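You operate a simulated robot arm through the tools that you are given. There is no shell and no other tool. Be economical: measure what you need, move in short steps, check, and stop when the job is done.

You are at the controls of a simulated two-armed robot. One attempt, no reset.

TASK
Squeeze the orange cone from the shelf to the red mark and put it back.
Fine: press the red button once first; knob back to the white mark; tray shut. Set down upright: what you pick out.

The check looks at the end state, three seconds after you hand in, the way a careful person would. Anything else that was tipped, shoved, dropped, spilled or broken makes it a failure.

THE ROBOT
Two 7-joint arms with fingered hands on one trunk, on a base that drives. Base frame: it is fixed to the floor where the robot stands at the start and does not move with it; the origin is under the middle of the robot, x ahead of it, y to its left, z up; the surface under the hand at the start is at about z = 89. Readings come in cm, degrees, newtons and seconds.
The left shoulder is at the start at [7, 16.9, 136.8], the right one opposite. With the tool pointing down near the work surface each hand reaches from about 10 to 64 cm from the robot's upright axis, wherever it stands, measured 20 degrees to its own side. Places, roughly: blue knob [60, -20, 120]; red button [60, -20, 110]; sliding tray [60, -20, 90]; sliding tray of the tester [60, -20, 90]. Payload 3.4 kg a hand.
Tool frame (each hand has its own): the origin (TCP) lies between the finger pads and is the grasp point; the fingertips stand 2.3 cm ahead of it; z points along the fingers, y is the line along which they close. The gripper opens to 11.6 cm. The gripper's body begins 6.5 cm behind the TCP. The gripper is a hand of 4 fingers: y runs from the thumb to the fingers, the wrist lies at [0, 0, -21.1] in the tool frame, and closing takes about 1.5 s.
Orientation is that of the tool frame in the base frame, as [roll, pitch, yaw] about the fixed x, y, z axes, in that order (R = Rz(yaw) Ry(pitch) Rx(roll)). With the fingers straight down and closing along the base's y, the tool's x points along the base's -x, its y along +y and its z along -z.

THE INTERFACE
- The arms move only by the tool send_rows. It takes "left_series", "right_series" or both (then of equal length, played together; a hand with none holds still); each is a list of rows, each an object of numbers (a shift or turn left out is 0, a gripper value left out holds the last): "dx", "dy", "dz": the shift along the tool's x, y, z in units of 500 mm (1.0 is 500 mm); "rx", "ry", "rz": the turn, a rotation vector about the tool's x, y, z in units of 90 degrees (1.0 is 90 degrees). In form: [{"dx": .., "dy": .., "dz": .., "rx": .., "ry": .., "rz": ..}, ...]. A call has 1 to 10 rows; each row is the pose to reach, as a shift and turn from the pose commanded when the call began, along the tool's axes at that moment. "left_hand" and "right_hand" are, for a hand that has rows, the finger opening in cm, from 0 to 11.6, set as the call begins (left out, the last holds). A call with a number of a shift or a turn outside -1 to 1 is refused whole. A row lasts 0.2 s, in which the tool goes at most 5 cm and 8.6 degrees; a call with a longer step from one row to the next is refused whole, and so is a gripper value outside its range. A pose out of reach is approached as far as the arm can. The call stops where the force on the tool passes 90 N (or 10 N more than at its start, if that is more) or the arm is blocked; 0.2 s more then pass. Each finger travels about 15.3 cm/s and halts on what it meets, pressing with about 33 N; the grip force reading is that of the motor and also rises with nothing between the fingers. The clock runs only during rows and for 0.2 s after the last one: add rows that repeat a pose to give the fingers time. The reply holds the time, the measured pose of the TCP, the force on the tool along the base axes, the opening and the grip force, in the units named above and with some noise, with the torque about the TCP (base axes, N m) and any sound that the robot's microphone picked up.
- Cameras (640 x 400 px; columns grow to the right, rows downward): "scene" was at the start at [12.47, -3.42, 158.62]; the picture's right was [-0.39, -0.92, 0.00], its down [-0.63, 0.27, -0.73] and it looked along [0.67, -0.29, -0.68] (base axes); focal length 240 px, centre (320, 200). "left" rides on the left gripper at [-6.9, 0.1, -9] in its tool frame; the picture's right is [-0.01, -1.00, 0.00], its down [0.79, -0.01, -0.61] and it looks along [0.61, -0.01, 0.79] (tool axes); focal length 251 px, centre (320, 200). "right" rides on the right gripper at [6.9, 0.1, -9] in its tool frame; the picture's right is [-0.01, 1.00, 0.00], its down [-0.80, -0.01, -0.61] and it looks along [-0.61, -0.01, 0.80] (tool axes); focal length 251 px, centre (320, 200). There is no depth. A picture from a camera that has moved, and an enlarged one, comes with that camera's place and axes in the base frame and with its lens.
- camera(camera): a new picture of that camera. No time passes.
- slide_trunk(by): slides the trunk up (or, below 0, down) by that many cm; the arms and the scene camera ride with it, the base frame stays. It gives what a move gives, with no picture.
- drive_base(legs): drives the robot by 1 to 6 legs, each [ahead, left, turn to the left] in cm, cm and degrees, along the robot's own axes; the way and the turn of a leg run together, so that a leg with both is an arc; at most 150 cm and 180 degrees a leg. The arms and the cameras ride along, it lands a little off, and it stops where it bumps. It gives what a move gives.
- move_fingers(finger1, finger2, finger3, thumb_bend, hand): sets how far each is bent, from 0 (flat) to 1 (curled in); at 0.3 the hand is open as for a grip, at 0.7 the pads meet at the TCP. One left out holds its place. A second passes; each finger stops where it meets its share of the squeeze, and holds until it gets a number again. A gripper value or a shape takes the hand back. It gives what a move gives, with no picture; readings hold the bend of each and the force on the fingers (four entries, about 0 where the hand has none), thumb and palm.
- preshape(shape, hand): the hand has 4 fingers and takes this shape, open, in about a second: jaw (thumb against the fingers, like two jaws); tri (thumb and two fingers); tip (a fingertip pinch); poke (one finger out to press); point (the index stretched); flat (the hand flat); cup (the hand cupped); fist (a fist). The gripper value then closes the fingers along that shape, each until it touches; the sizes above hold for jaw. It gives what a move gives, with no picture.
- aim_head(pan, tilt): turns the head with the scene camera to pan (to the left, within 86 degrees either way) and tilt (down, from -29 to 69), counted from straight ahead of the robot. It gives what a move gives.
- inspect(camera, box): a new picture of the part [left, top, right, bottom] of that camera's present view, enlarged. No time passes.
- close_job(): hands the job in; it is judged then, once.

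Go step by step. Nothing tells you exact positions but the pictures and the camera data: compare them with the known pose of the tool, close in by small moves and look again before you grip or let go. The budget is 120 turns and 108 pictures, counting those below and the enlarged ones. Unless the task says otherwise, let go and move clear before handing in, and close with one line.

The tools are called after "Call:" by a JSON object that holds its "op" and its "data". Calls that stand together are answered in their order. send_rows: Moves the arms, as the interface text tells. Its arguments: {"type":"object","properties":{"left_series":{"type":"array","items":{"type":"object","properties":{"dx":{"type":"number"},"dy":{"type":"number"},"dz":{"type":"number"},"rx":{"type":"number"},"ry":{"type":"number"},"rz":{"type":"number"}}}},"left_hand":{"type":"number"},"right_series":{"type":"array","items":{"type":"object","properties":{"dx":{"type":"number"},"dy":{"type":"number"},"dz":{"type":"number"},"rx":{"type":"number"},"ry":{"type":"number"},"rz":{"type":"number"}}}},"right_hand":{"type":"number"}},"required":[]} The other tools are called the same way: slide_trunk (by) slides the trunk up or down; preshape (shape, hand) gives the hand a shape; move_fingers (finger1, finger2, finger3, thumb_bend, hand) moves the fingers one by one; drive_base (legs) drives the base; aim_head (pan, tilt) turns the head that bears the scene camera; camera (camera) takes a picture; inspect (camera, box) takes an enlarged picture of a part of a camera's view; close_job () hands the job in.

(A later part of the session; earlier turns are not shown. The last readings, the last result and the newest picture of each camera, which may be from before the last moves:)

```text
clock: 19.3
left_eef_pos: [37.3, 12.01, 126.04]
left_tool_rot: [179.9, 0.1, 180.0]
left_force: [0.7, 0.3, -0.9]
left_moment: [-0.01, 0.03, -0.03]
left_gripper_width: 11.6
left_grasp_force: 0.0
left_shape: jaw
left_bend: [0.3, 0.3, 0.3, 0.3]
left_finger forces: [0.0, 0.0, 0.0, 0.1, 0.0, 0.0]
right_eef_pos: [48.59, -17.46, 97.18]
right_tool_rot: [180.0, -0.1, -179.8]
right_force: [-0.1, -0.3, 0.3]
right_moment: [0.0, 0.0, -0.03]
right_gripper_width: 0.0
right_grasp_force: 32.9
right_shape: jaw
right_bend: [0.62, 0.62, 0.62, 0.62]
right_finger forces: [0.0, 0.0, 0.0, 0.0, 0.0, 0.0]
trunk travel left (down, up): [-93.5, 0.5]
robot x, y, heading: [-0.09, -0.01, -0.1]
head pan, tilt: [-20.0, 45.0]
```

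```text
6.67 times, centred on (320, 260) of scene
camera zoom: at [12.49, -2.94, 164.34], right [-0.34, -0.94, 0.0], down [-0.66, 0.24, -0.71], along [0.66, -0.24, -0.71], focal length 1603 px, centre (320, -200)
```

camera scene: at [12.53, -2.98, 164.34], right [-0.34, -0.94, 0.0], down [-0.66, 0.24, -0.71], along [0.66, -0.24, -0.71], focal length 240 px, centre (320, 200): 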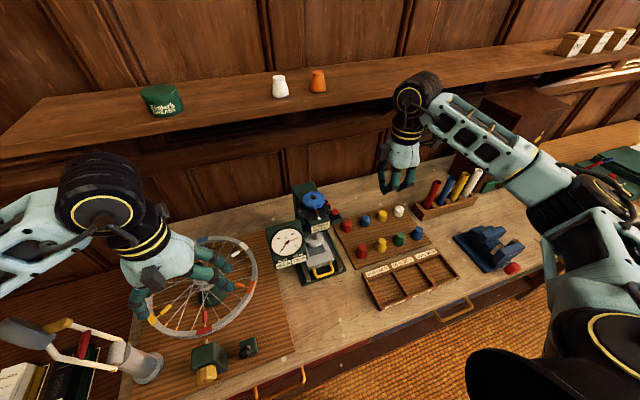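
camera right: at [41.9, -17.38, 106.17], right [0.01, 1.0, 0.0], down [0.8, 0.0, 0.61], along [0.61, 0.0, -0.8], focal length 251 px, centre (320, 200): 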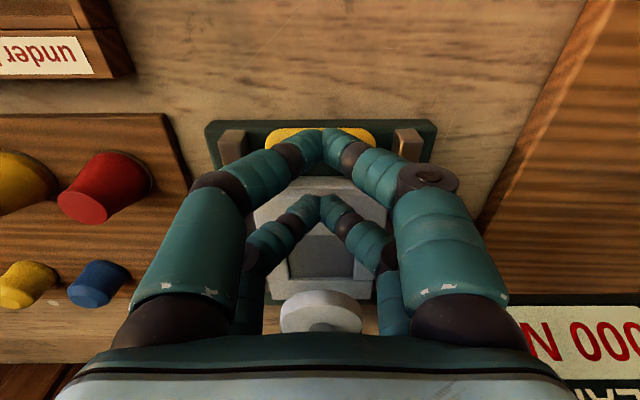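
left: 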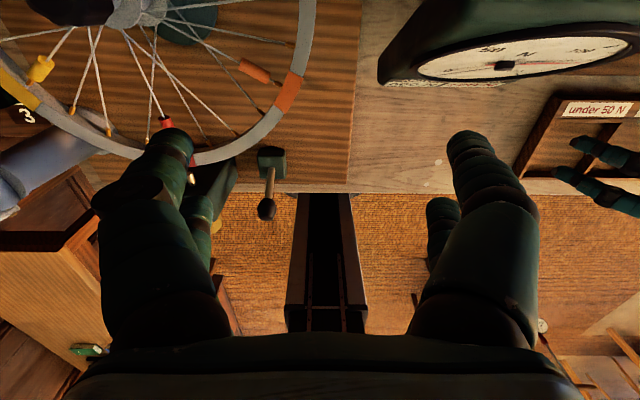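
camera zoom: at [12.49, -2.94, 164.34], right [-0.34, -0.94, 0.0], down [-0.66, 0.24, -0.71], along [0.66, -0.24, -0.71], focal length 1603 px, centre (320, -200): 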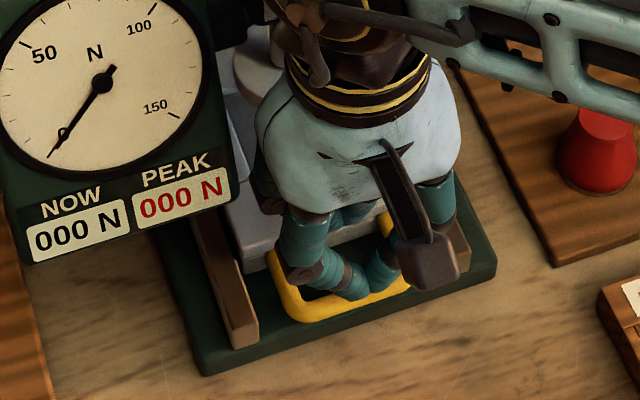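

The bar lies under the gap (x ≈ 48.7). I'll descend in small steps.

Call:
{"op": "send_rows", "data": {"right_series": [{"dz": 0.03}, {"dz": 0.055}, {"dz": 0.07}, {"dz": 0.08}]}}

Call:
{"op": "camera", "data": {"camera": "right"}}

Call:
{"op": "inspect", "data": {"camera": "scene", "box": [280, 230, 360, 290]}}

```text
clock: 20.3
left_eef_pos: [37.25, 12.09, 126.03]
left_tool_rot: [179.9, 0.0, -180.0]
left_force: [0.0, 0.1, 0.3]
left_moment: [-0.03, -0.03, -0.04]
left_gripper_width: 11.57
left_grasp_force: 0.1
left_shape: jaw
left_bend: [0.3, 0.3, 0.3, 0.3]
left_finger forces: [0.0, 0.0, 0.0, 0.1, 0.1, 0.0]
right_eef_pos: [48.5, -17.58, 93.1]
right_tool_rot: [179.9, 0.0, -179.9]
right_force: [-0.9, -0.3, 0.4]
right_moment: [0.0, -0.06, -0.02]
right_gripper_width: 0.0
right_grasp_force: 33.0
right_shape: jaw
right_bend: [0.62, 0.62, 0.62, 0.62]
right_finger forces: [0.0, 0.0, 0.0, 0.0, 0.0, 0.0]
trunk travel left (down, up): [-93.5, 0.5]
robot x, y, heading: [0.31, 0.29, -0.3]
head pan, tilt: [-20.0, 45.0]
```

```text
73 pictures are left
camera right: at [41.87, -17.42, 102.1], right [0.01, 1.0, 0.0], down [0.8, 0.0, 0.61], along [0.61, 0.0, -0.8], focal length 251 px, centre (320, 200)
```

right: 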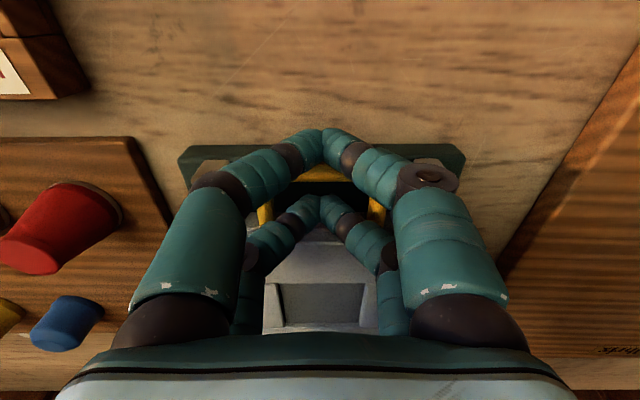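

```text
6.67 times, centred on (320, 260) of scene
camera zoom: at [12.5, -2.93, 164.34], right [-0.34, -0.94, 0.0], down [-0.66, 0.24, -0.71], along [0.66, -0.24, -0.71], focal length 1603 px, centre (320, -200)
```

zoom: 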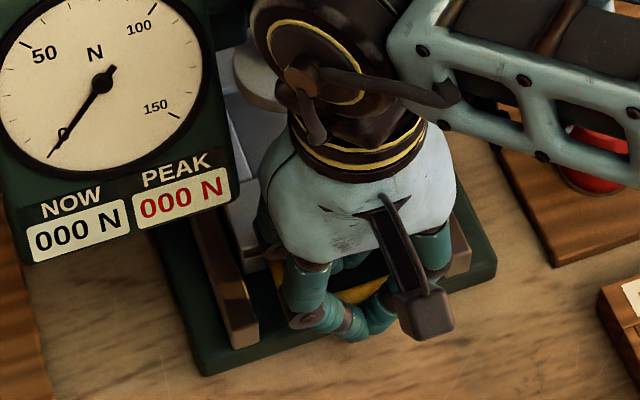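

The bar is straddled with no contact. I'll go 0.5 cm deeper and begin pulling gently.

Call:
{"op": "send_rows", "data": {"right_series": [{"dz": 0.01}, {"dz": 0.01, "dx": 0.01}, {"dz": 0.01, "dx": 0.02}, {"dz": 0.01, "dx": 0.03}, {"dz": 0.01, "dx": 0.04}, {"dz": 0.01, "dx": 0.05}, {"dz": 0.01, "dx": 0.06}]}}

Call:
{"op": "camera", "data": {"camera": "right"}}

Call:
{"op": "inspect", "data": {"camera": "scene", "box": [260, 180, 360, 290]}}

```text
clock: 21.9
left_eef_pos: [37.36, 12.03, 126.07]
left_tool_rot: [-180.0, 0.0, 179.9]
left_force: [0.4, -0.2, -0.4]
left_moment: [-0.01, -0.01, 0.01]
left_gripper_width: 11.57
left_grasp_force: 0.1
left_shape: jaw
left_bend: [0.3, 0.3, 0.3, 0.3]
left_finger forces: [0.0, 0.0, 0.1, 0.1, 0.0, 0.0]
right_eef_pos: [45.68, -17.62, 92.54]
right_tool_rot: [180.0, 0.0, -179.9]
right_force: [0.6, 0.1, -0.1]
right_moment: [0.02, 0.0, -0.01]
right_gripper_width: 0.0
right_grasp_force: 33.1
right_shape: jaw
right_bend: [0.62, 0.62, 0.62, 0.62]
right_finger forces: [0.0, 0.0, 0.0, 0.1, 0.1, 0.1]
trunk travel left (down, up): [-93.5, 0.5]
robot x, y, heading: [0.22, -0.22, 0.2]
head pan, tilt: [-20.0, 45.0]
```

```text
71 pictures are left
camera right: at [38.88, -17.43, 101.61], right [0.01, 1.0, 0.0], down [0.8, -0.01, 0.61], along [0.61, 0.0, -0.8], focal length 251 px, centre (320, 200)
```

right: 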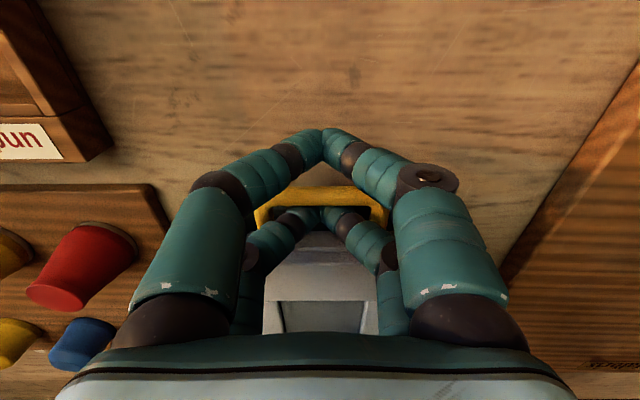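

```text
3.64 times, centred on (310, 235) of scene
camera zoom: at [12.5, -2.93, 164.34], right [-0.34, -0.94, 0.0], down [-0.66, 0.24, -0.71], along [0.66, -0.24, -0.71], focal length 874 px, centre (356, 73)
```

zoom: 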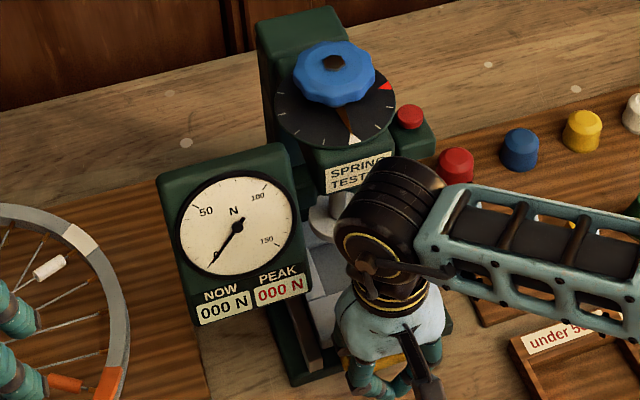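

The tray follows with almost no force. Pulling another 7 cm.

Call:
{"op": "send_rows", "data": {"right_series": [{"dx": 0.02}, {"dx": 0.04}, {"dx": 0.06}, {"dx": 0.08}, {"dx": 0.1}, {"dx": 0.12}, {"dx": 0.14}]}}

Call:
{"op": "camera", "data": {"camera": "right"}}

Call:
{"op": "inspect", "data": {"camera": "scene", "box": [260, 180, 360, 310]}}

```text
clock: 23.5
left_eef_pos: [37.3, 12.13, 126.1]
left_tool_rot: [-179.9, -0.1, 180.0]
left_force: [0.1, 0.1, 0.9]
left_moment: [0.0, 0.06, 0.0]
left_gripper_width: 11.56
left_grasp_force: 0.0
left_shape: jaw
left_bend: [0.3, 0.3, 0.3, 0.3]
left_finger forces: [0.0, 0.0, 0.0, 0.0, 0.0, 0.0]
right_eef_pos: [38.62, -17.51, 92.58]
right_tool_rot: [-180.0, 0.0, -179.7]
right_force: [0.0, 0.9, 0.3]
right_moment: [0.0, 0.0, 0.02]
right_gripper_width: 0.0
right_grasp_force: 33.2
right_shape: jaw
right_bend: [0.62, 0.62, 0.62, 0.62]
right_finger forces: [0.0, 0.1, 0.0, 0.0, 0.0, 0.0]
trunk travel left (down, up): [-93.5, 0.5]
robot x, y, heading: [0.32, -0.09, -0.3]
head pan, tilt: [-20.0, 45.0]
```

```text
69 pictures are left
camera right: at [31.83, -17.4, 101.59], right [0.01, 1.0, 0.0], down [0.8, 0.0, 0.61], along [0.61, 0.0, -0.8], focal length 251 px, centre (320, 200)
```

right: 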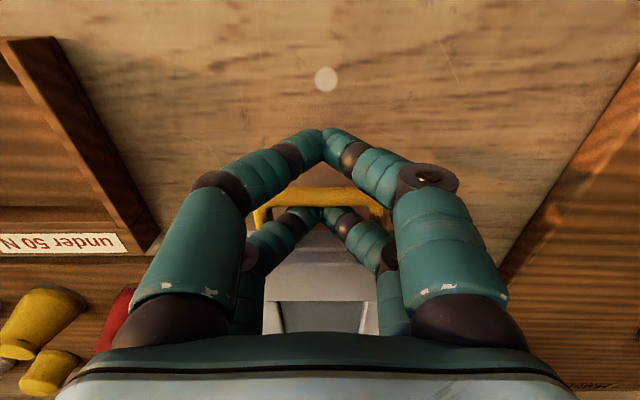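

```text
3.08 times, centred on (310, 245) of scene
camera zoom: at [12.46, -2.95, 164.34], right [-0.34, -0.94, 0.0], down [-0.66, 0.24, -0.71], along [0.66, -0.24, -0.71], focal length 740 px, centre (351, 62)
```

zoom: 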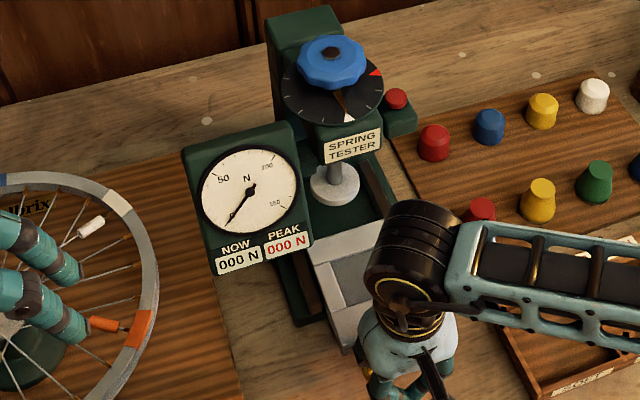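

The tray is out with its pocket clear of the plate. I'll lift the right hand straight off the handle and move the left hand back so its camera can show the gap between base and bench, since driving closer would let me grip vertically.

Call:
{"op": "send_rows", "data": {"right_series": [{"dx": -0.008}, {"dx": -0.008, "dz": -0.04}, {"dx": -0.008, "dz": -0.12}, {"dx": -0.008, "dz": -0.2}, {"dx": -0.008, "dz": -0.28}], "left_series": [{"dx": 0.07}, {"dx": 0.14}, {"dx": 0.2}, {"dx": 0.26}, {"dx": 0.3}]}}

Call:
{"op": "camera", "data": {"camera": "left"}}

Call:
{"op": "camera", "data": {"camera": "right"}}

Call:
{"op": "inspect", "data": {"camera": "scene", "box": [260, 180, 360, 310]}}

```text
clock: 24.7
left_eef_pos: [25.66, 9.98, 126.76]
left_tool_rot: [179.9, 0.0, 180.0]
left_force: [-0.3, 0.2, 0.5]
left_moment: [-0.02, 0.01, 0.03]
left_gripper_width: 11.59
left_grasp_force: 0.0
left_shape: jaw
left_bend: [0.3, 0.3, 0.3, 0.3]
left_finger forces: [0.0, 0.0, 0.0, 0.0, 0.1, 0.0]
left hand out of reach, approached as far as the arm can: row 4, 5
right_eef_pos: [39.05, -17.63, 106.44]
right_tool_rot: [180.0, 0.0, -179.8]
right_force: [-0.5, 0.4, -0.1]
right_moment: [-0.01, 0.01, -0.02]
right_gripper_width: 0.03
right_grasp_force: 33.2
right_shape: jaw
right_bend: [0.62, 0.62, 0.62, 0.62]
right_finger forces: [0.0, 0.1, 0.1, 0.1, 0.1, 0.0]
trunk travel left (down, up): [-93.5, 0.5]
robot x, y, heading: [0.16, -0.26, -0.0]
head pan, tilt: [-20.0, 45.0]
```

```text
67 pictures are left
camera left: at [32.34, 10.08, 135.65], right [0.01, -1.0, 0.0], down [-0.79, -0.01, 0.61], along [-0.61, 0.0, -0.79], focal length 251 px, centre (320, 200)
```

left: 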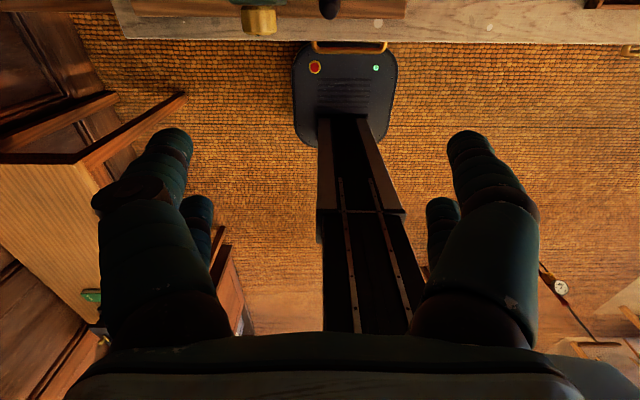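

```text
66 pictures are left
camera right: at [32.24, -17.48, 115.49], right [0.01, 1.0, 0.0], down [0.8, 0.0, 0.61], along [0.61, 0.0, -0.8], focal length 251 px, centre (320, 200)
```

right: 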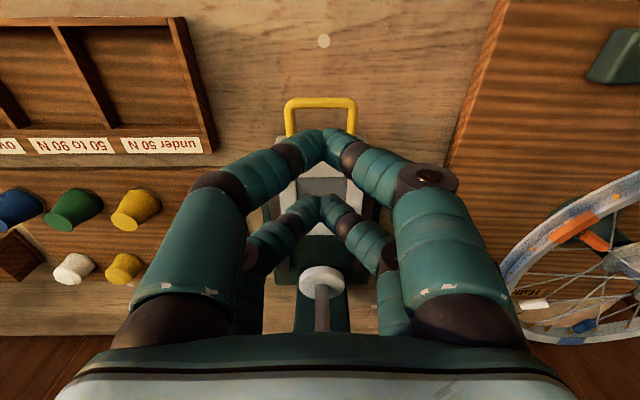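

```text
3.08 times, centred on (310, 245) of scene
camera zoom: at [12.51, -3.02, 164.33], right [-0.34, -0.94, 0.0], down [-0.66, 0.24, -0.71], along [0.66, -0.24, -0.71], focal length 740 px, centre (351, 62)
```

zoom: 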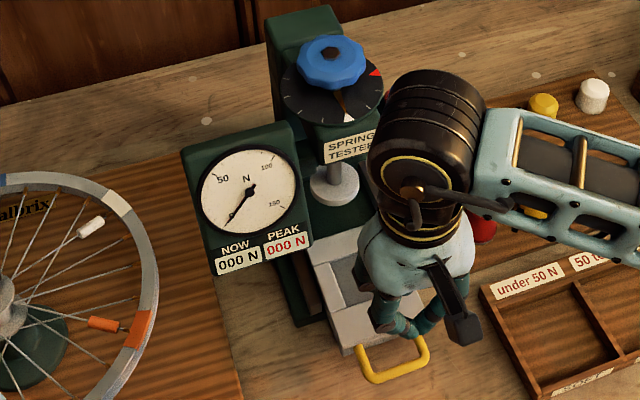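

The base front is at x ≈ 21, about 5 cm short of the bench edge. I'll lift the right hand clear to see the pocket depth before choosing the grip angle.

Call:
{"op": "send_rows", "data": {"right_series": [{"dz": -0.09}, {"dz": -0.18, "dy": -0.04}, {"dz": -0.27, "dy": -0.08}, {"dz": -0.36, "dy": -0.12}, {"dz": -0.45, "dy": -0.17}, {"dz": -0.54, "dy": -0.2}, {"dz": -0.6, "dy": -0.24}], "right_hand": 8}}

Call:
{"op": "inspect", "data": {"camera": "scene", "box": [275, 220, 345, 310]}}

Call:
{"op": "camera", "data": {"camera": "right"}}

```text
refused: row 5 steps farther than a row can; nothing moved
```

```text
4.44 times, centred on (310, 265) of scene
camera zoom: at [12.51, -3.02, 164.33], right [-0.34, -0.94, 0.0], down [-0.66, 0.24, -0.71], along [0.66, -0.24, -0.71], focal length 1069 px, centre (364, -89)
```

zoom: 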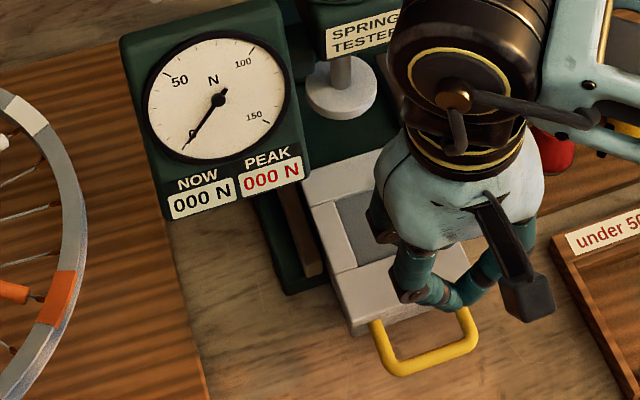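

```text
63 pictures are left
camera right: at [32.24, -17.48, 115.49], right [0.01, 1.0, 0.0], down [0.8, 0.0, 0.61], along [0.61, 0.0, -0.8], focal length 251 px, centre (320, 200)
```

right: 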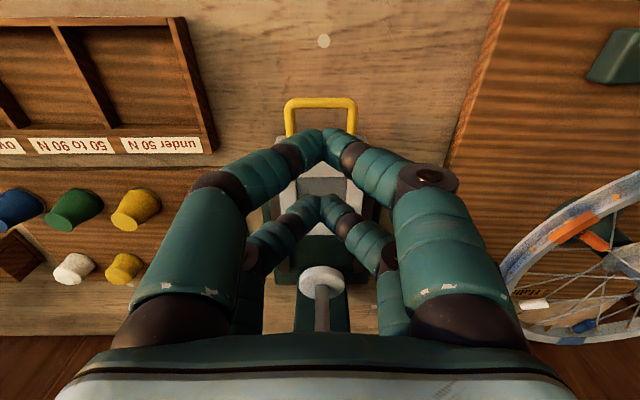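

The pocket looks shallow. Repeating the lift with shorter steps.

Call:
{"op": "send_rows", "data": {"right_series": [{"dz": -0.085}, {"dz": -0.17, "dy": -0.03}, {"dz": -0.25, "dy": -0.06}, {"dz": -0.33, "dy": -0.1}, {"dz": -0.41, "dy": -0.14}, {"dz": -0.49, "dy": -0.18}, {"dz": -0.56, "dy": -0.22}], "right_hand": 8}}

Call:
{"op": "inspect", "data": {"camera": "scene", "box": [280, 230, 340, 300]}}

Call:
{"op": "camera", "data": {"camera": "right"}}

```text
clock: 26.3
left_eef_pos: [25.44, 10.09, 126.67]
left_tool_rot: [179.9, -0.2, 180.0]
left_force: [0.4, -0.3, 1.4]
left_moment: [0.02, -0.03, 0.01]
left_gripper_width: 11.57
left_grasp_force: 0.1
left_shape: jaw
left_bend: [0.3, 0.3, 0.3, 0.3]
left_finger forces: [0.1, 0.0, 0.0, 0.0, 0.0, 0.1]
right_eef_pos: [38.87, -28.75, 134.71]
right_tool_rot: [179.8, -0.1, -179.8]
right_force: [-0.1, 0.1, -0.1]
right_moment: [-0.01, 0.0, -0.04]
right_gripper_width: 7.96
right_grasp_force: 0.0
right_shape: jaw
right_bend: [0.68, 0.68, 0.68, 0.67]
right_finger forces: [0.1, 0.0, 0.0, 0.0, 0.1, 0.0]
trunk travel left (down, up): [-93.5, 0.5]
robot x, y, heading: [-0.39, -0.11, 0.1]
head pan, tilt: [-20.0, 45.0]
```

```text
5.71 times, centred on (310, 265) of scene
camera zoom: at [12.38, -2.95, 164.34], right [-0.34, -0.94, 0.0], down [-0.66, 0.24, -0.71], along [0.66, -0.24, -0.71], focal length 1374 px, centre (377, -171)
```

zoom: 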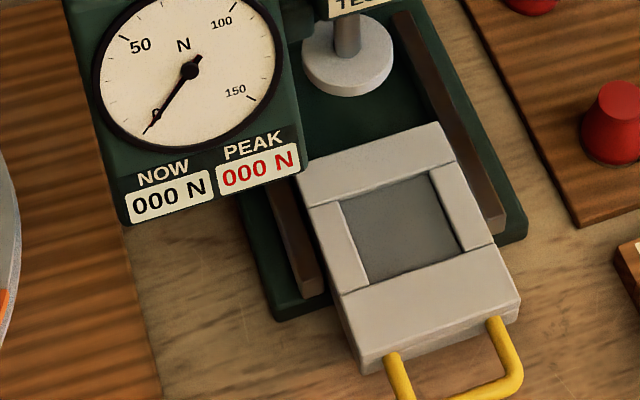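

```text
61 pictures are left
camera right: at [32.16, -28.54, 143.62], right [0.01, 1.0, 0.0], down [0.8, -0.01, 0.61], along [0.61, 0.0, -0.8], focal length 251 px, centre (320, 200)
```

right: 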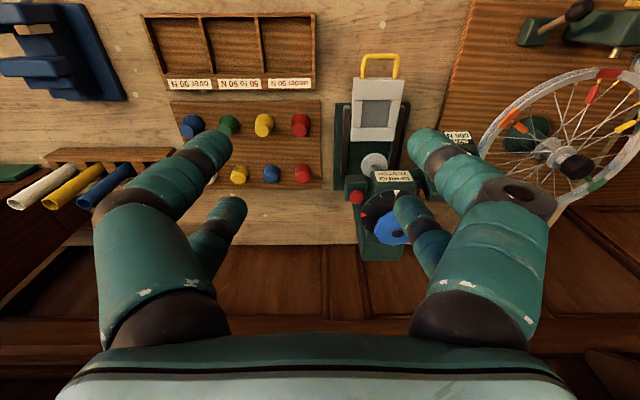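

The pocket is a shallow 5.5 cm square, centred at about [49.2, -17.6] with its floor near z = 92. I'll drive 5 cm ahead (still clear of the bench edge) so the shelf can be reached at a steep tool angle.

Call:
{"op": "drive_base", "data": {"legs": [[5, 0, 0]]}}

Call:
{"op": "send_rows", "data": {"right_series": [{"dx": -0.06, "dz": -0.06, "ry": -0.06}, {"dx": -0.12, "dz": -0.12, "ry": -0.12}, {"dx": -0.18, "dz": -0.18, "ry": -0.18}, {"dx": -0.24, "dz": -0.24, "ry": -0.24}, {"dx": -0.3, "dz": -0.3, "ry": -0.27}]}}

Call:
{"op": "aim_head", "data": {"pan": -22, "tilt": 25}}

Call:
{"op": "camera", "data": {"camera": "scene"}}

Call:
{"op": "camera", "data": {"camera": "right"}}

```text
clock: 27.2
left_eef_pos: [29.43, 10.13, 126.9]
left_tool_rot: [-179.9, 0.3, -179.9]
left_force: [-0.6, -0.3, -0.3]
left_moment: [0.0, -0.08, 0.01]
left_gripper_width: 11.58
left_grasp_force: 0.0
left_shape: jaw
left_bend: [0.3, 0.3, 0.3, 0.3]
left_finger forces: [0.0, 0.0, 0.0, 0.0, 0.1, 0.1]
right_eef_pos: [42.77, -28.71, 134.93]
right_tool_rot: [-180.0, 0.5, -179.9]
right_force: [-0.1, 0.9, -0.2]
right_moment: [-0.02, -0.04, 0.04]
right_gripper_width: 7.97
right_grasp_force: 0.0
right_shape: jaw
right_bend: [0.68, 0.68, 0.68, 0.67]
right_finger forces: [0.0, 0.0, 0.0, 0.0, 0.0, 0.0]
trunk travel left (down, up): [-93.5, 0.5]
robot x, y, heading: [5.1, 0.0, -0.3]
head pan, tilt: [-20.0, 45.0]
```

```text
clock: 28.4
left_eef_pos: [30.3, 10.12, 126.74]
left_tool_rot: [-180.0, -0.2, 180.0]
left_force: [-0.5, 0.0, 0.3]
left_moment: [-0.01, -0.02, 0.02]
left_gripper_width: 11.6
left_grasp_force: 0.1
left_shape: jaw
left_bend: [0.3, 0.3, 0.3, 0.3]
left_finger forces: [0.0, 0.0, 0.0, 0.0, 0.0, 0.0]
right_eef_pos: [58.68, -28.47, 149.65]
right_tool_rot: [-179.8, 24.4, -179.9]
right_force: [-0.1, 0.4, -0.8]
right_moment: [-0.04, 0.0, -0.03]
right_gripper_width: 7.95
right_grasp_force: 0.0
right_shape: jaw
right_bend: [0.68, 0.68, 0.68, 0.67]
right_finger forces: [0.0, 0.0, 0.0, 0.0, 0.1, 0.0]
trunk travel left (down, up): [-93.5, 0.5]
robot x, y, heading: [4.8, 0.22, -0.1]
head pan, tilt: [-20.0, 45.0]
```

```text
clock: 29.2
left_eef_pos: [30.41, 10.12, 126.77]
left_tool_rot: [179.9, -0.1, 180.0]
left_force: [0.0, -0.2, -0.2]
left_moment: [0.0, -0.02, -0.02]
left_gripper_width: 11.57
left_grasp_force: 0.2
left_shape: jaw
left_bend: [0.3, 0.3, 0.3, 0.3]
left_finger forces: [0.0, 0.0, 0.1, 0.0, 0.1, 0.0]
right_eef_pos: [58.71, -28.59, 149.63]
right_tool_rot: [-180.0, 24.2, -179.9]
right_force: [1.1, -0.3, -0.7]
right_moment: [0.01, 0.0, 0.02]
right_gripper_width: 7.97
right_grasp_force: 0.1
right_shape: jaw
right_bend: [0.68, 0.68, 0.68, 0.67]
right_finger forces: [0.1, 0.0, 0.0, 0.0, 0.0, 0.1]
trunk travel left (down, up): [-93.5, 0.5]
robot x, y, heading: [5.05, 0.08, -0.2]
head pan, tilt: [-22.0, 25.0]
```

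```text
60 pictures are left
camera scene: at [18.16, -3.6, 167.39], right [-0.38, -0.93, 0.0], down [-0.39, 0.16, -0.91], along [0.84, -0.34, -0.42], focal length 240 px, centre (320, 200)
```

scene: 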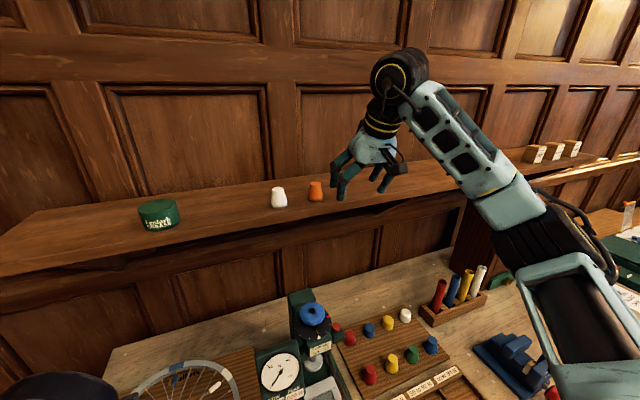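

```text
59 pictures are left
camera right: at [48.87, -28.45, 154.97], right [0.01, 1.0, 0.0], down [0.47, -0.01, 0.88], along [0.88, 0.0, -0.47], focal length 251 px, centre (320, 200)
```

right: 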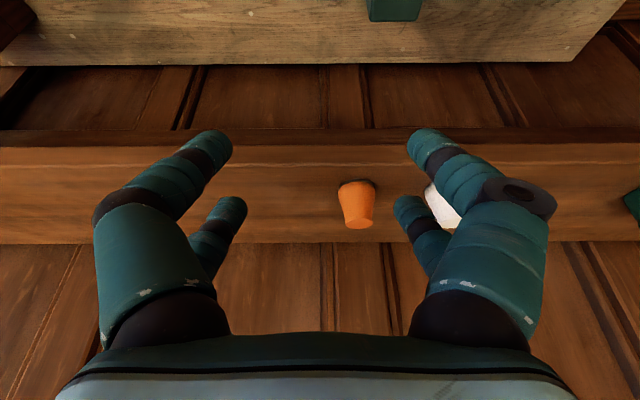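

Refined cone position is about [73.1, -24.4, 140.0]. I'll zoom both cameras for a tighter fix before moving over it.

Call:
{"op": "inspect", "data": {"camera": "scene", "box": [270, 160, 350, 220]}}

Call:
{"op": "inspect", "data": {"camera": "right", "box": [300, 140, 420, 250]}}

```text
6.67 times, centred on (310, 190) of scene
camera zoom: at [18.16, -3.6, 167.39], right [-0.38, -0.93, 0.0], down [-0.39, 0.16, -0.91], along [0.84, -0.34, -0.42], focal length 1603 px, centre (387, 267)
```

zoom: 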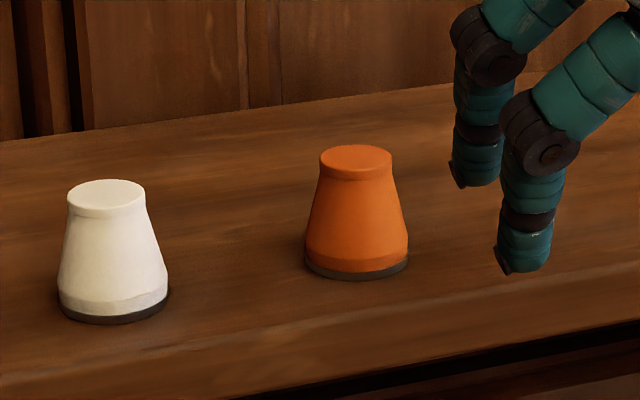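

```text
3.64 times, centred on (360, 195) of right
camera zoom: at [48.87, -28.45, 154.97], right [0.01, 1.0, 0.0], down [0.47, -0.01, 0.88], along [0.88, 0.0, -0.47], focal length 914 px, centre (174, 218)
```

zoom: 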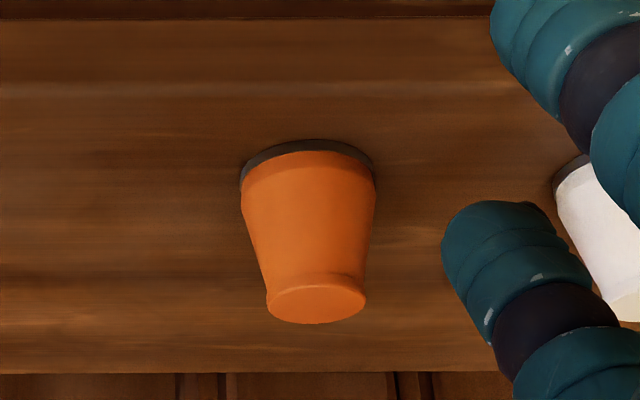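

The cone is at [74.0, -24.5], base z 139.9, top 144.3. Moving to a pre-grasp in front of and above it.

Call:
{"op": "send_rows", "data": {"right_series": [{"dx": -0.06, "dy": 0.041, "dz": 0.045}, {"dx": -0.12, "dy": 0.082, "dz": 0.089}]}}

Call:
{"op": "camera", "data": {"camera": "right"}}

Call:
{"op": "inspect", "data": {"camera": "scene", "box": [270, 150, 370, 220]}}

```text
clock: 29.8
left_eef_pos: [30.65, 10.38, 126.76]
left_tool_rot: [-179.9, -0.2, -180.0]
left_force: [0.1, 0.2, 0.3]
left_moment: [-0.03, 0.06, -0.01]
left_gripper_width: 11.58
left_grasp_force: 0.2
left_shape: jaw
left_bend: [0.3, 0.3, 0.3, 0.3]
left_finger forces: [0.0, 0.0, 0.1, 0.0, 0.0, 0.0]
right_eef_pos: [66.42, -24.41, 148.0]
right_tool_rot: [-179.7, 24.2, -179.8]
right_force: [-1.2, 0.8, 0.1]
right_moment: [0.0, 0.03, -0.02]
right_gripper_width: 7.97
right_grasp_force: 0.0
right_shape: jaw
right_bend: [0.68, 0.68, 0.68, 0.67]
right_finger forces: [0.0, 0.0, 0.0, 0.0, 0.0, 0.1]
trunk travel left (down, up): [-93.5, 0.5]
robot x, y, heading: [4.51, -0.23, 0.3]
head pan, tilt: [-22.0, 25.0]
```

```text
56 pictures are left
camera right: at [56.54, -24.16, 153.36], right [0.01, 1.0, 0.0], down [0.48, 0.0, 0.88], along [0.88, 0.0, -0.48], focal length 251 px, centre (320, 200)
```

right: 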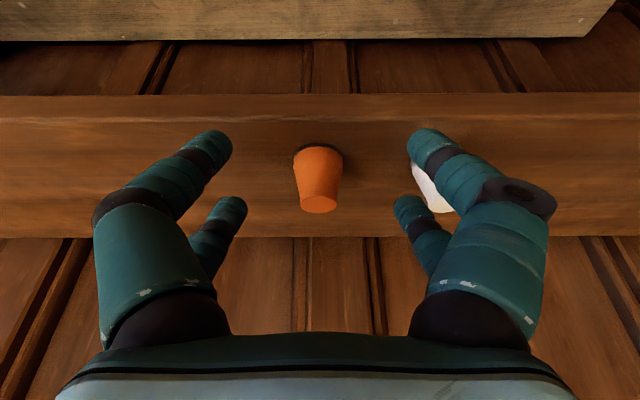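

```text
5.71 times, centred on (320, 185) of scene
camera zoom: at [18.51, -3.27, 167.38], right [-0.38, -0.93, 0.0], down [-0.39, 0.16, -0.91], along [0.84, -0.34, -0.42], focal length 1374 px, centre (320, 286)
```

zoom: 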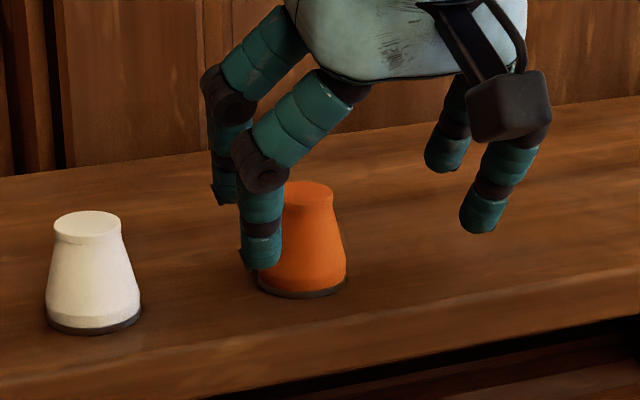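

The cone is centred between the fingers. Advancing to straddle it.

Call:
{"op": "send_rows", "data": {"right_series": [{"dx": -0.035, "dz": 0.045}, {"dx": -0.068, "dz": 0.092}, {"dx": -0.0998, "dz": 0.139}]}}

Call:
{"op": "camera", "data": {"camera": "right"}}

Call:
{"op": "inspect", "data": {"camera": "scene", "box": [270, 150, 370, 220]}}

```text
clock: 30.6
left_eef_pos: [30.47, 10.13, 126.67]
left_tool_rot: [-180.0, -0.1, 180.0]
left_force: [0.2, 0.0, 0.3]
left_moment: [0.05, 0.0, 0.0]
left_gripper_width: 11.59
left_grasp_force: 0.1
left_shape: jaw
left_bend: [0.3, 0.3, 0.3, 0.3]
left_finger forces: [0.1, 0.0, 0.0, 0.1, 0.1, 0.0]
right_eef_pos: [73.74, -24.48, 143.76]
right_tool_rot: [-179.9, 24.3, -179.8]
right_force: [0.6, -0.1, 1.0]
right_moment: [0.0, -0.01, -0.01]
right_gripper_width: 7.97
right_grasp_force: 0.1
right_shape: jaw
right_bend: [0.68, 0.68, 0.68, 0.67]
right_finger forces: [0.0, 0.1, 0.0, 0.0, 0.0, 0.0]
trunk travel left (down, up): [-93.5, 0.5]
robot x, y, heading: [4.94, 0.04, 0.1]
head pan, tilt: [-22.0, 25.0]
```

```text
54 pictures are left
camera right: at [63.81, -24.39, 149.09], right [0.01, 1.0, 0.0], down [0.47, 0.0, 0.88], along [0.88, 0.0, -0.47], focal length 251 px, centre (320, 200)
```

right: 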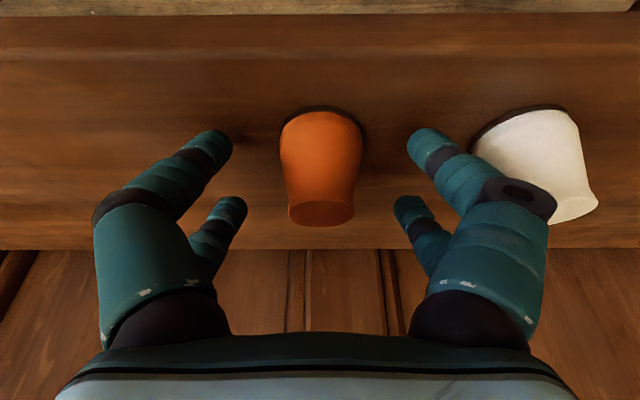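

```text
5.71 times, centred on (320, 185) of scene
camera zoom: at [18.28, -3.49, 167.39], right [-0.38, -0.93, 0.0], down [-0.39, 0.16, -0.91], along [0.84, -0.34, -0.42], focal length 1374 px, centre (320, 286)
```

zoom: 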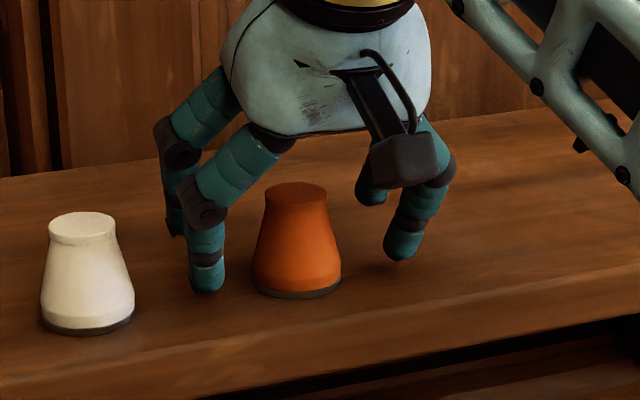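

I'll back off 0.4 cm so both finger pairs straddle the cone evenly, then close.

Call:
{"op": "send_rows", "data": {"right_series": [{"dx": 0.0073, "dz": -0.0033}, {"dx": 0.0073, "dz": -0.0033}]}}

Call:
{"op": "send_rows", "data": {"right_series": [{}, {}, {}, {}, {}, {}, {}], "right_hand": 0}}

Call:
{"op": "camera", "data": {"camera": "right"}}

Call:
{"op": "inspect", "data": {"camera": "scene", "box": [270, 150, 370, 220]}}

```text
clock: 31.2
left_eef_pos: [30.31, 10.19, 126.67]
left_tool_rot: [-180.0, -0.2, 180.0]
left_force: [-0.1, 0.1, 0.3]
left_moment: [0.03, -0.02, -0.01]
left_gripper_width: 11.59
left_grasp_force: 0.2
left_shape: jaw
left_bend: [0.3, 0.3, 0.3, 0.3]
left_finger forces: [0.0, 0.0, 0.0, 0.0, 0.0, 0.0]
right_eef_pos: [73.25, -24.54, 143.58]
right_tool_rot: [179.9, 24.3, -179.8]
right_force: [0.4, -0.2, -0.2]
right_moment: [-0.01, -0.05, -0.05]
right_gripper_width: 7.94
right_grasp_force: 0.0
right_shape: jaw
right_bend: [0.68, 0.68, 0.68, 0.67]
right_finger forces: [0.0, 0.0, 0.0, 0.0, 0.1, 0.0]
trunk travel left (down, up): [-93.5, 0.5]
robot x, y, heading: [4.89, -0.44, 0.2]
head pan, tilt: [-22.0, 25.0]
```

```text
clock: 32.8
left_eef_pos: [30.34, 10.03, 126.76]
left_tool_rot: [180.0, 0.1, -180.0]
left_force: [-0.1, 0.1, 0.0]
left_moment: [0.01, -0.02, -0.01]
left_gripper_width: 11.59
left_grasp_force: 0.1
left_shape: jaw
left_bend: [0.3, 0.3, 0.3, 0.3]
left_finger forces: [0.0, 0.0, 0.1, 0.0, 0.0, 0.0]
right_eef_pos: [73.04, -24.56, 143.85]
right_tool_rot: [179.9, 24.4, -179.8]
right_force: [3.0, -2.1, 12.9]
right_moment: [-0.06, 0.08, 0.0]
right_gripper_width: 1.58
right_grasp_force: 33.1
right_shape: jaw
right_bend: [0.73, 0.73, 0.73, 0.77]
right_finger forces: [32.7, 23.5, 23.7, 0.0, 30.4, 0.0]
trunk travel left (down, up): [-93.5, 0.5]
robot x, y, heading: [4.91, -0.21, 0.3]
head pan, tilt: [-22.0, 25.0]
```

```text
52 pictures are left
camera right: at [63.15, -24.42, 149.2], right [0.01, 1.0, 0.0], down [0.47, -0.01, 0.88], along [0.88, 0.0, -0.47], focal length 251 px, centre (320, 200)
```

right: 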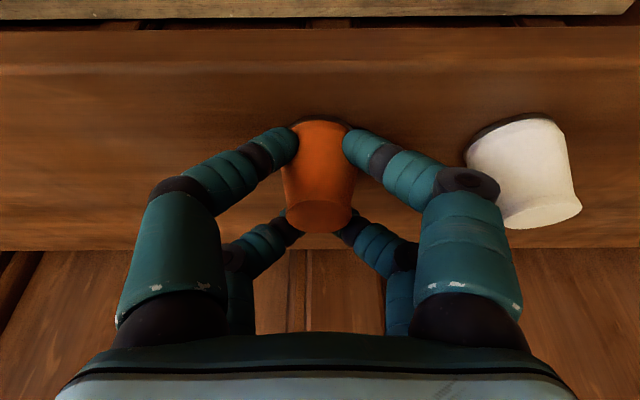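

```text
5.71 times, centred on (320, 185) of scene
camera zoom: at [18.02, -3.6, 167.42], right [-0.38, -0.93, 0.0], down [-0.39, 0.16, -0.91], along [0.84, -0.34, -0.42], focal length 1374 px, centre (320, 286)
```

zoom: 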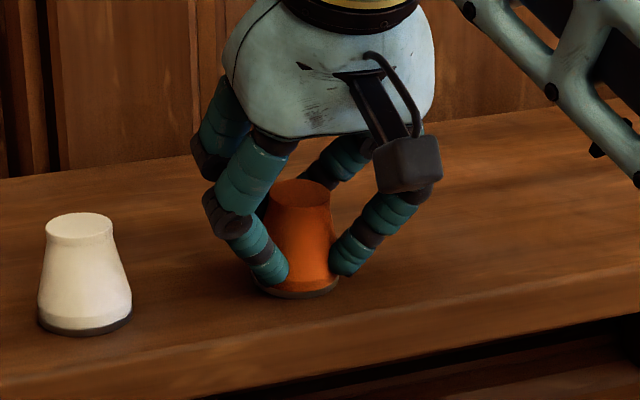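

The cone is gripped by all fingers; the TCP pose there was [73.04, -24.56, 143.85], pitch 24.4, which I'll reuse for the return. Lifting.

Call:
{"op": "send_rows", "data": {"right_series": [{"dx": -0.01, "dz": -0.022}, {"dx": -0.025, "dz": -0.055}, {"dx": -0.041, "dz": -0.091}, {"dx": -0.041, "dz": -0.091}]}}

Call:
{"op": "inspect", "data": {"camera": "scene", "box": [270, 130, 370, 220]}}

Call:
{"op": "camera", "data": {"camera": "right"}}

```text
clock: 33.8
left_eef_pos: [30.4, 9.97, 126.69]
left_tool_rot: [179.9, 0.0, -179.9]
left_force: [-0.1, -0.6, 0.0]
left_moment: [-0.01, 0.0, -0.01]
left_gripper_width: 11.58
left_grasp_force: 0.0
left_shape: jaw
left_bend: [0.3, 0.3, 0.3, 0.3]
left_finger forces: [0.0, 0.0, 0.0, 0.1, 0.0, 0.0]
right_eef_pos: [72.79, -24.69, 148.5]
right_tool_rot: [-180.0, 24.4, -179.9]
right_force: [0.6, -0.5, -0.2]
right_moment: [-0.01, 0.04, 0.03]
right_gripper_width: 1.6
right_grasp_force: 33.2
right_shape: jaw
right_bend: [0.73, 0.73, 0.73, 0.77]
right_finger forces: [31.5, 22.2, 23.4, 0.1, 28.5, 0.1]
right hand out of reach, approached as far as the arm can: row 3, 4
trunk travel left (down, up): [-93.5, 0.5]
robot x, y, heading: [5.12, -0.04, -0.1]
head pan, tilt: [-22.0, 25.0]
```

```text
4.44 times, centred on (320, 175) of scene
camera zoom: at [18.3, -3.73, 167.38], right [-0.38, -0.93, 0.0], down [-0.39, 0.16, -0.91], along [0.84, -0.34, -0.42], focal length 1069 px, centre (320, 311)
```

zoom: 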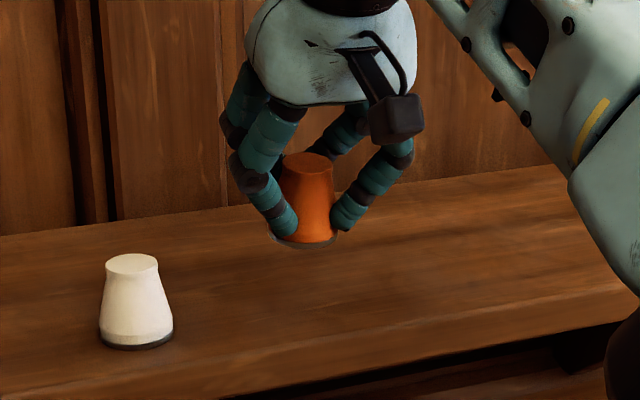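

```text
49 pictures are left
camera right: at [62.95, -24.57, 153.91], right [0.01, 1.0, 0.0], down [0.48, -0.01, 0.88], along [0.88, 0.0, -0.48], focal length 251 px, centre (320, 200)
```

right: 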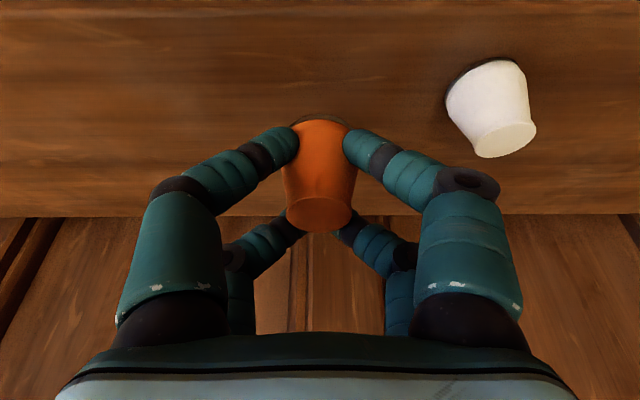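

The cone is held upright and clear. Carrying it back over the bench, away from the white cone first.

Call:
{"op": "send_rows", "data": {"right_series": [{"dx": 0.073, "dz": -0.026}, {"dx": 0.145, "dz": -0.051}, {"dx": 0.218, "dz": -0.077, "dy": 0.03}, {"dx": 0.29, "dz": -0.103, "dy": 0.07}, {"dx": 0.363, "dz": -0.128, "dy": 0.11}, {"dx": 0.436, "dz": -0.154, "dy": 0.14}]}}

Call:
{"op": "aim_head", "data": {"pan": -22, "tilt": 50}}

```text
clock: 35.2
left_eef_pos: [30.25, 10.18, 126.79]
left_tool_rot: [-180.0, 0.0, 180.0]
left_force: [0.4, -0.6, 0.3]
left_moment: [-0.03, -0.01, 0.0]
left_gripper_width: 11.57
left_grasp_force: 0.1
left_shape: jaw
left_bend: [0.3, 0.3, 0.3, 0.3]
left_finger forces: [0.1, 0.0, 0.0, 0.0, 0.0, 0.0]
right_eef_pos: [49.59, -17.52, 146.71]
right_tool_rot: [179.9, 24.4, -179.9]
right_force: [-0.4, 0.2, -0.5]
right_moment: [-0.05, -0.02, -0.01]
right_gripper_width: 1.5
right_grasp_force: 33.5
right_shape: jaw
right_bend: [0.73, 0.74, 0.74, 0.77]
right_finger forces: [30.9, 30.2, 30.4, 0.0, 28.8, 0.0]
trunk travel left (down, up): [-93.5, 0.5]
robot x, y, heading: [4.7, 0.25, -0.2]
head pan, tilt: [-22.0, 25.0]
```

```text
clock: 36.1
left_eef_pos: [30.44, 9.97, 126.59]
left_tool_rot: [180.0, -0.1, 179.9]
left_force: [0.3, -0.1, -0.2]
left_moment: [0.0, -0.03, -0.01]
left_gripper_width: 11.58
left_grasp_force: 0.1
left_shape: jaw
left_bend: [0.3, 0.3, 0.3, 0.3]
left_finger forces: [0.0, 0.0, 0.0, 0.1, 0.1, 0.1]
right_eef_pos: [49.69, -17.6, 146.64]
right_tool_rot: [180.0, 24.2, -179.9]
right_force: [0.6, -0.3, -0.1]
right_moment: [0.0, 0.01, 0.01]
right_gripper_width: 1.5
right_grasp_force: 32.9
right_shape: jaw
right_bend: [0.73, 0.74, 0.74, 0.77]
right_finger forces: [30.9, 30.1, 30.4, 0.0, 28.8, 0.1]
trunk travel left (down, up): [-93.5, 0.5]
robot x, y, heading: [4.97, 0.16, 0.0]
head pan, tilt: [-22.0, 50.0]
```

Descending toward the tray, then I'll look.

Call:
{"op": "send_rows", "data": {"right_series": [{"dx": 0.04, "dz": 0.079}, {"dx": 0.08, "dz": 0.159}, {"dx": 0.12, "dz": 0.238}, {"dx": 0.16, "dz": 0.317}, {"dx": 0.2, "dz": 0.397}, {"dx": 0.241, "dz": 0.476}, {"dx": 0.281, "dz": 0.556}, {"dx": 0.321, "dz": 0.635}, {"dx": 0.361, "dz": 0.714}]}}

Call:
{"op": "camera", "data": {"camera": "right"}}

Call:
{"op": "camera", "data": {"camera": "scene"}}

```text
clock: 38.1
left_eef_pos: [30.35, 10.07, 126.74]
left_tool_rot: [-179.9, -0.2, 180.0]
left_force: [-1.1, 0.8, -0.3]
left_moment: [0.0, -0.03, -0.02]
left_gripper_width: 11.58
left_grasp_force: 0.0
left_shape: jaw
left_bend: [0.3, 0.3, 0.3, 0.3]
left_finger forces: [0.1, 0.0, 0.0, 0.0, 0.1, 0.0]
right_eef_pos: [48.05, -17.48, 106.56]
right_tool_rot: [180.0, 24.3, -179.8]
right_force: [-0.2, -0.3, -0.4]
right_moment: [0.0, 0.0, 0.02]
right_gripper_width: 1.35
right_grasp_force: 32.8
right_shape: jaw
right_bend: [0.73, 0.74, 0.74, 0.77]
right_finger forces: [29.8, 0.1, 0.1, 0.0, 29.6, 0.0]
trunk travel left (down, up): [-93.5, 0.5]
robot x, y, heading: [4.74, 0.01, 0.4]
head pan, tilt: [-22.0, 50.0]
```

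```text
48 pictures are left
camera right: at [38.13, -17.39, 111.92], right [0.01, 1.0, 0.0], down [0.47, -0.01, 0.88], along [0.88, 0.0, -0.47], focal length 251 px, centre (320, 200)
```

right: 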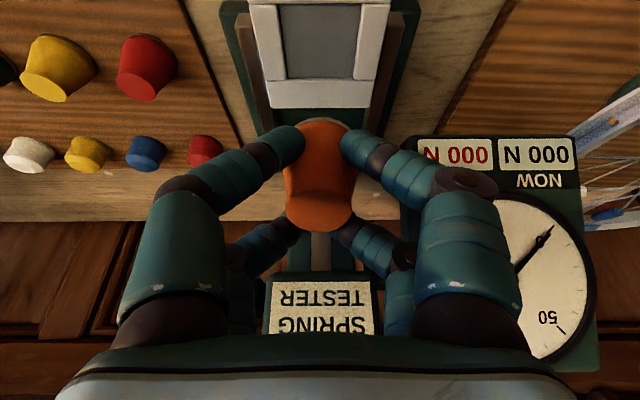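

```text
47 pictures are left
camera scene: at [16.79, -3.04, 163.65], right [-0.37, -0.93, 0.0], down [-0.71, 0.29, -0.64], along [0.6, -0.24, -0.77], focal length 240 px, centre (320, 200)
```

scene: 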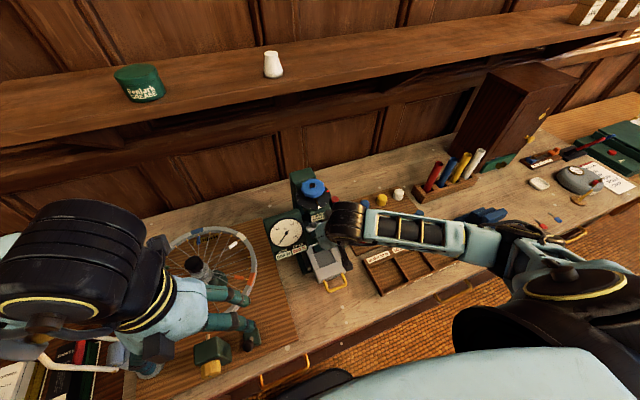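

The grip forces have changed and the cone may have pivoted. Zooming in to check its tilt.

Call:
{"op": "inspect", "data": {"camera": "right", "box": [260, 90, 380, 250]}}

Call:
{"op": "inspect", "data": {"camera": "scene", "box": [290, 190, 380, 300]}}

```text
2.50 times, centred on (320, 170) of right
camera zoom: at [38.13, -17.39, 111.92], right [0.01, 1.0, 0.0], down [0.47, -0.01, 0.88], along [0.88, 0.0, -0.47], focal length 629 px, centre (320, 275)
```

zoom: 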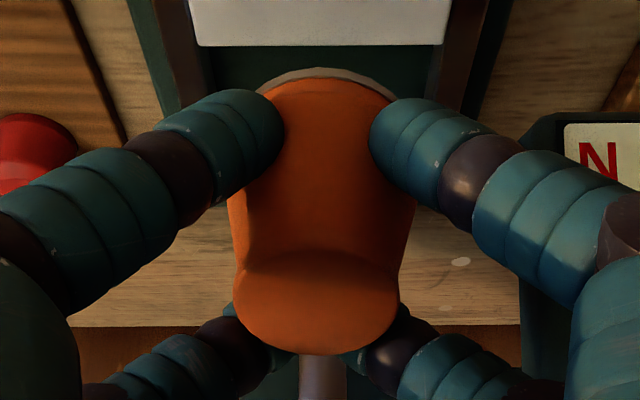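

```text
3.64 times, centred on (335, 245) of scene
camera zoom: at [16.79, -3.04, 163.65], right [-0.37, -0.93, 0.0], down [-0.71, 0.29, -0.64], along [0.6, -0.24, -0.77], focal length 874 px, centre (266, 36)
```

zoom: 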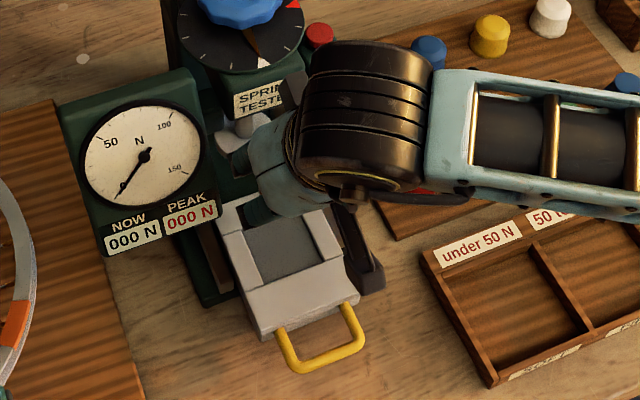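

The cone leans about 12° toward the robot. I'll make the hand that much steeper so the cone is upright again, and look.

Call:
{"op": "send_rows", "data": {"right_series": [{"ry": 0.045}, {"ry": 0.09}, {"ry": 0.133}]}}

Call:
{"op": "inspect", "data": {"camera": "right", "box": [240, 60, 400, 260]}}

```text
clock: 38.9
left_eef_pos: [30.47, 10.12, 126.79]
left_tool_rot: [-180.0, -0.1, -180.0]
left_force: [-0.2, 0.8, -0.3]
left_moment: [0.01, -0.02, 0.02]
left_gripper_width: 11.57
left_grasp_force: 0.1
left_shape: jaw
left_bend: [0.3, 0.3, 0.3, 0.3]
left_finger forces: [0.0, 0.0, 0.1, 0.0, 0.1, 0.1]
right_eef_pos: [47.94, -17.63, 106.6]
right_tool_rot: [-179.9, 12.3, -179.9]
right_force: [0.5, -0.7, -0.2]
right_moment: [-0.03, -0.01, -0.03]
right_gripper_width: 1.34
right_grasp_force: 33.0
right_shape: jaw
right_bend: [0.73, 0.74, 0.74, 0.77]
right_finger forces: [29.8, 0.0, 0.0, 0.0, 29.7, 0.1]
trunk travel left (down, up): [-93.5, 0.5]
robot x, y, heading: [4.81, -0.13, -0.1]
head pan, tilt: [-22.0, 50.0]
```

```text
2.00 times, centred on (320, 160) of right
camera zoom: at [39.47, -17.45, 113.92], right [0.01, 1.0, 0.0], down [0.65, -0.01, 0.76], along [0.76, 0.0, -0.65], focal length 503 px, centre (320, 280)
```

zoom: 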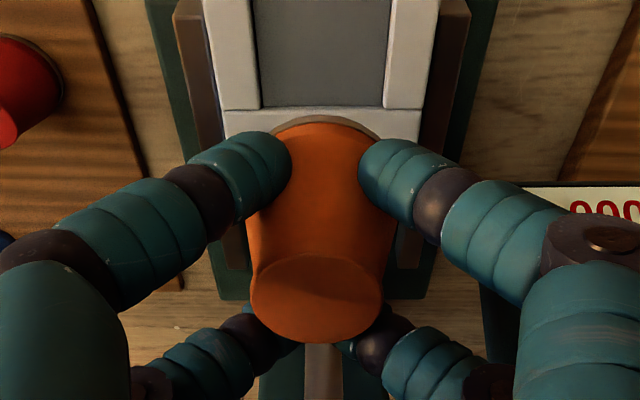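

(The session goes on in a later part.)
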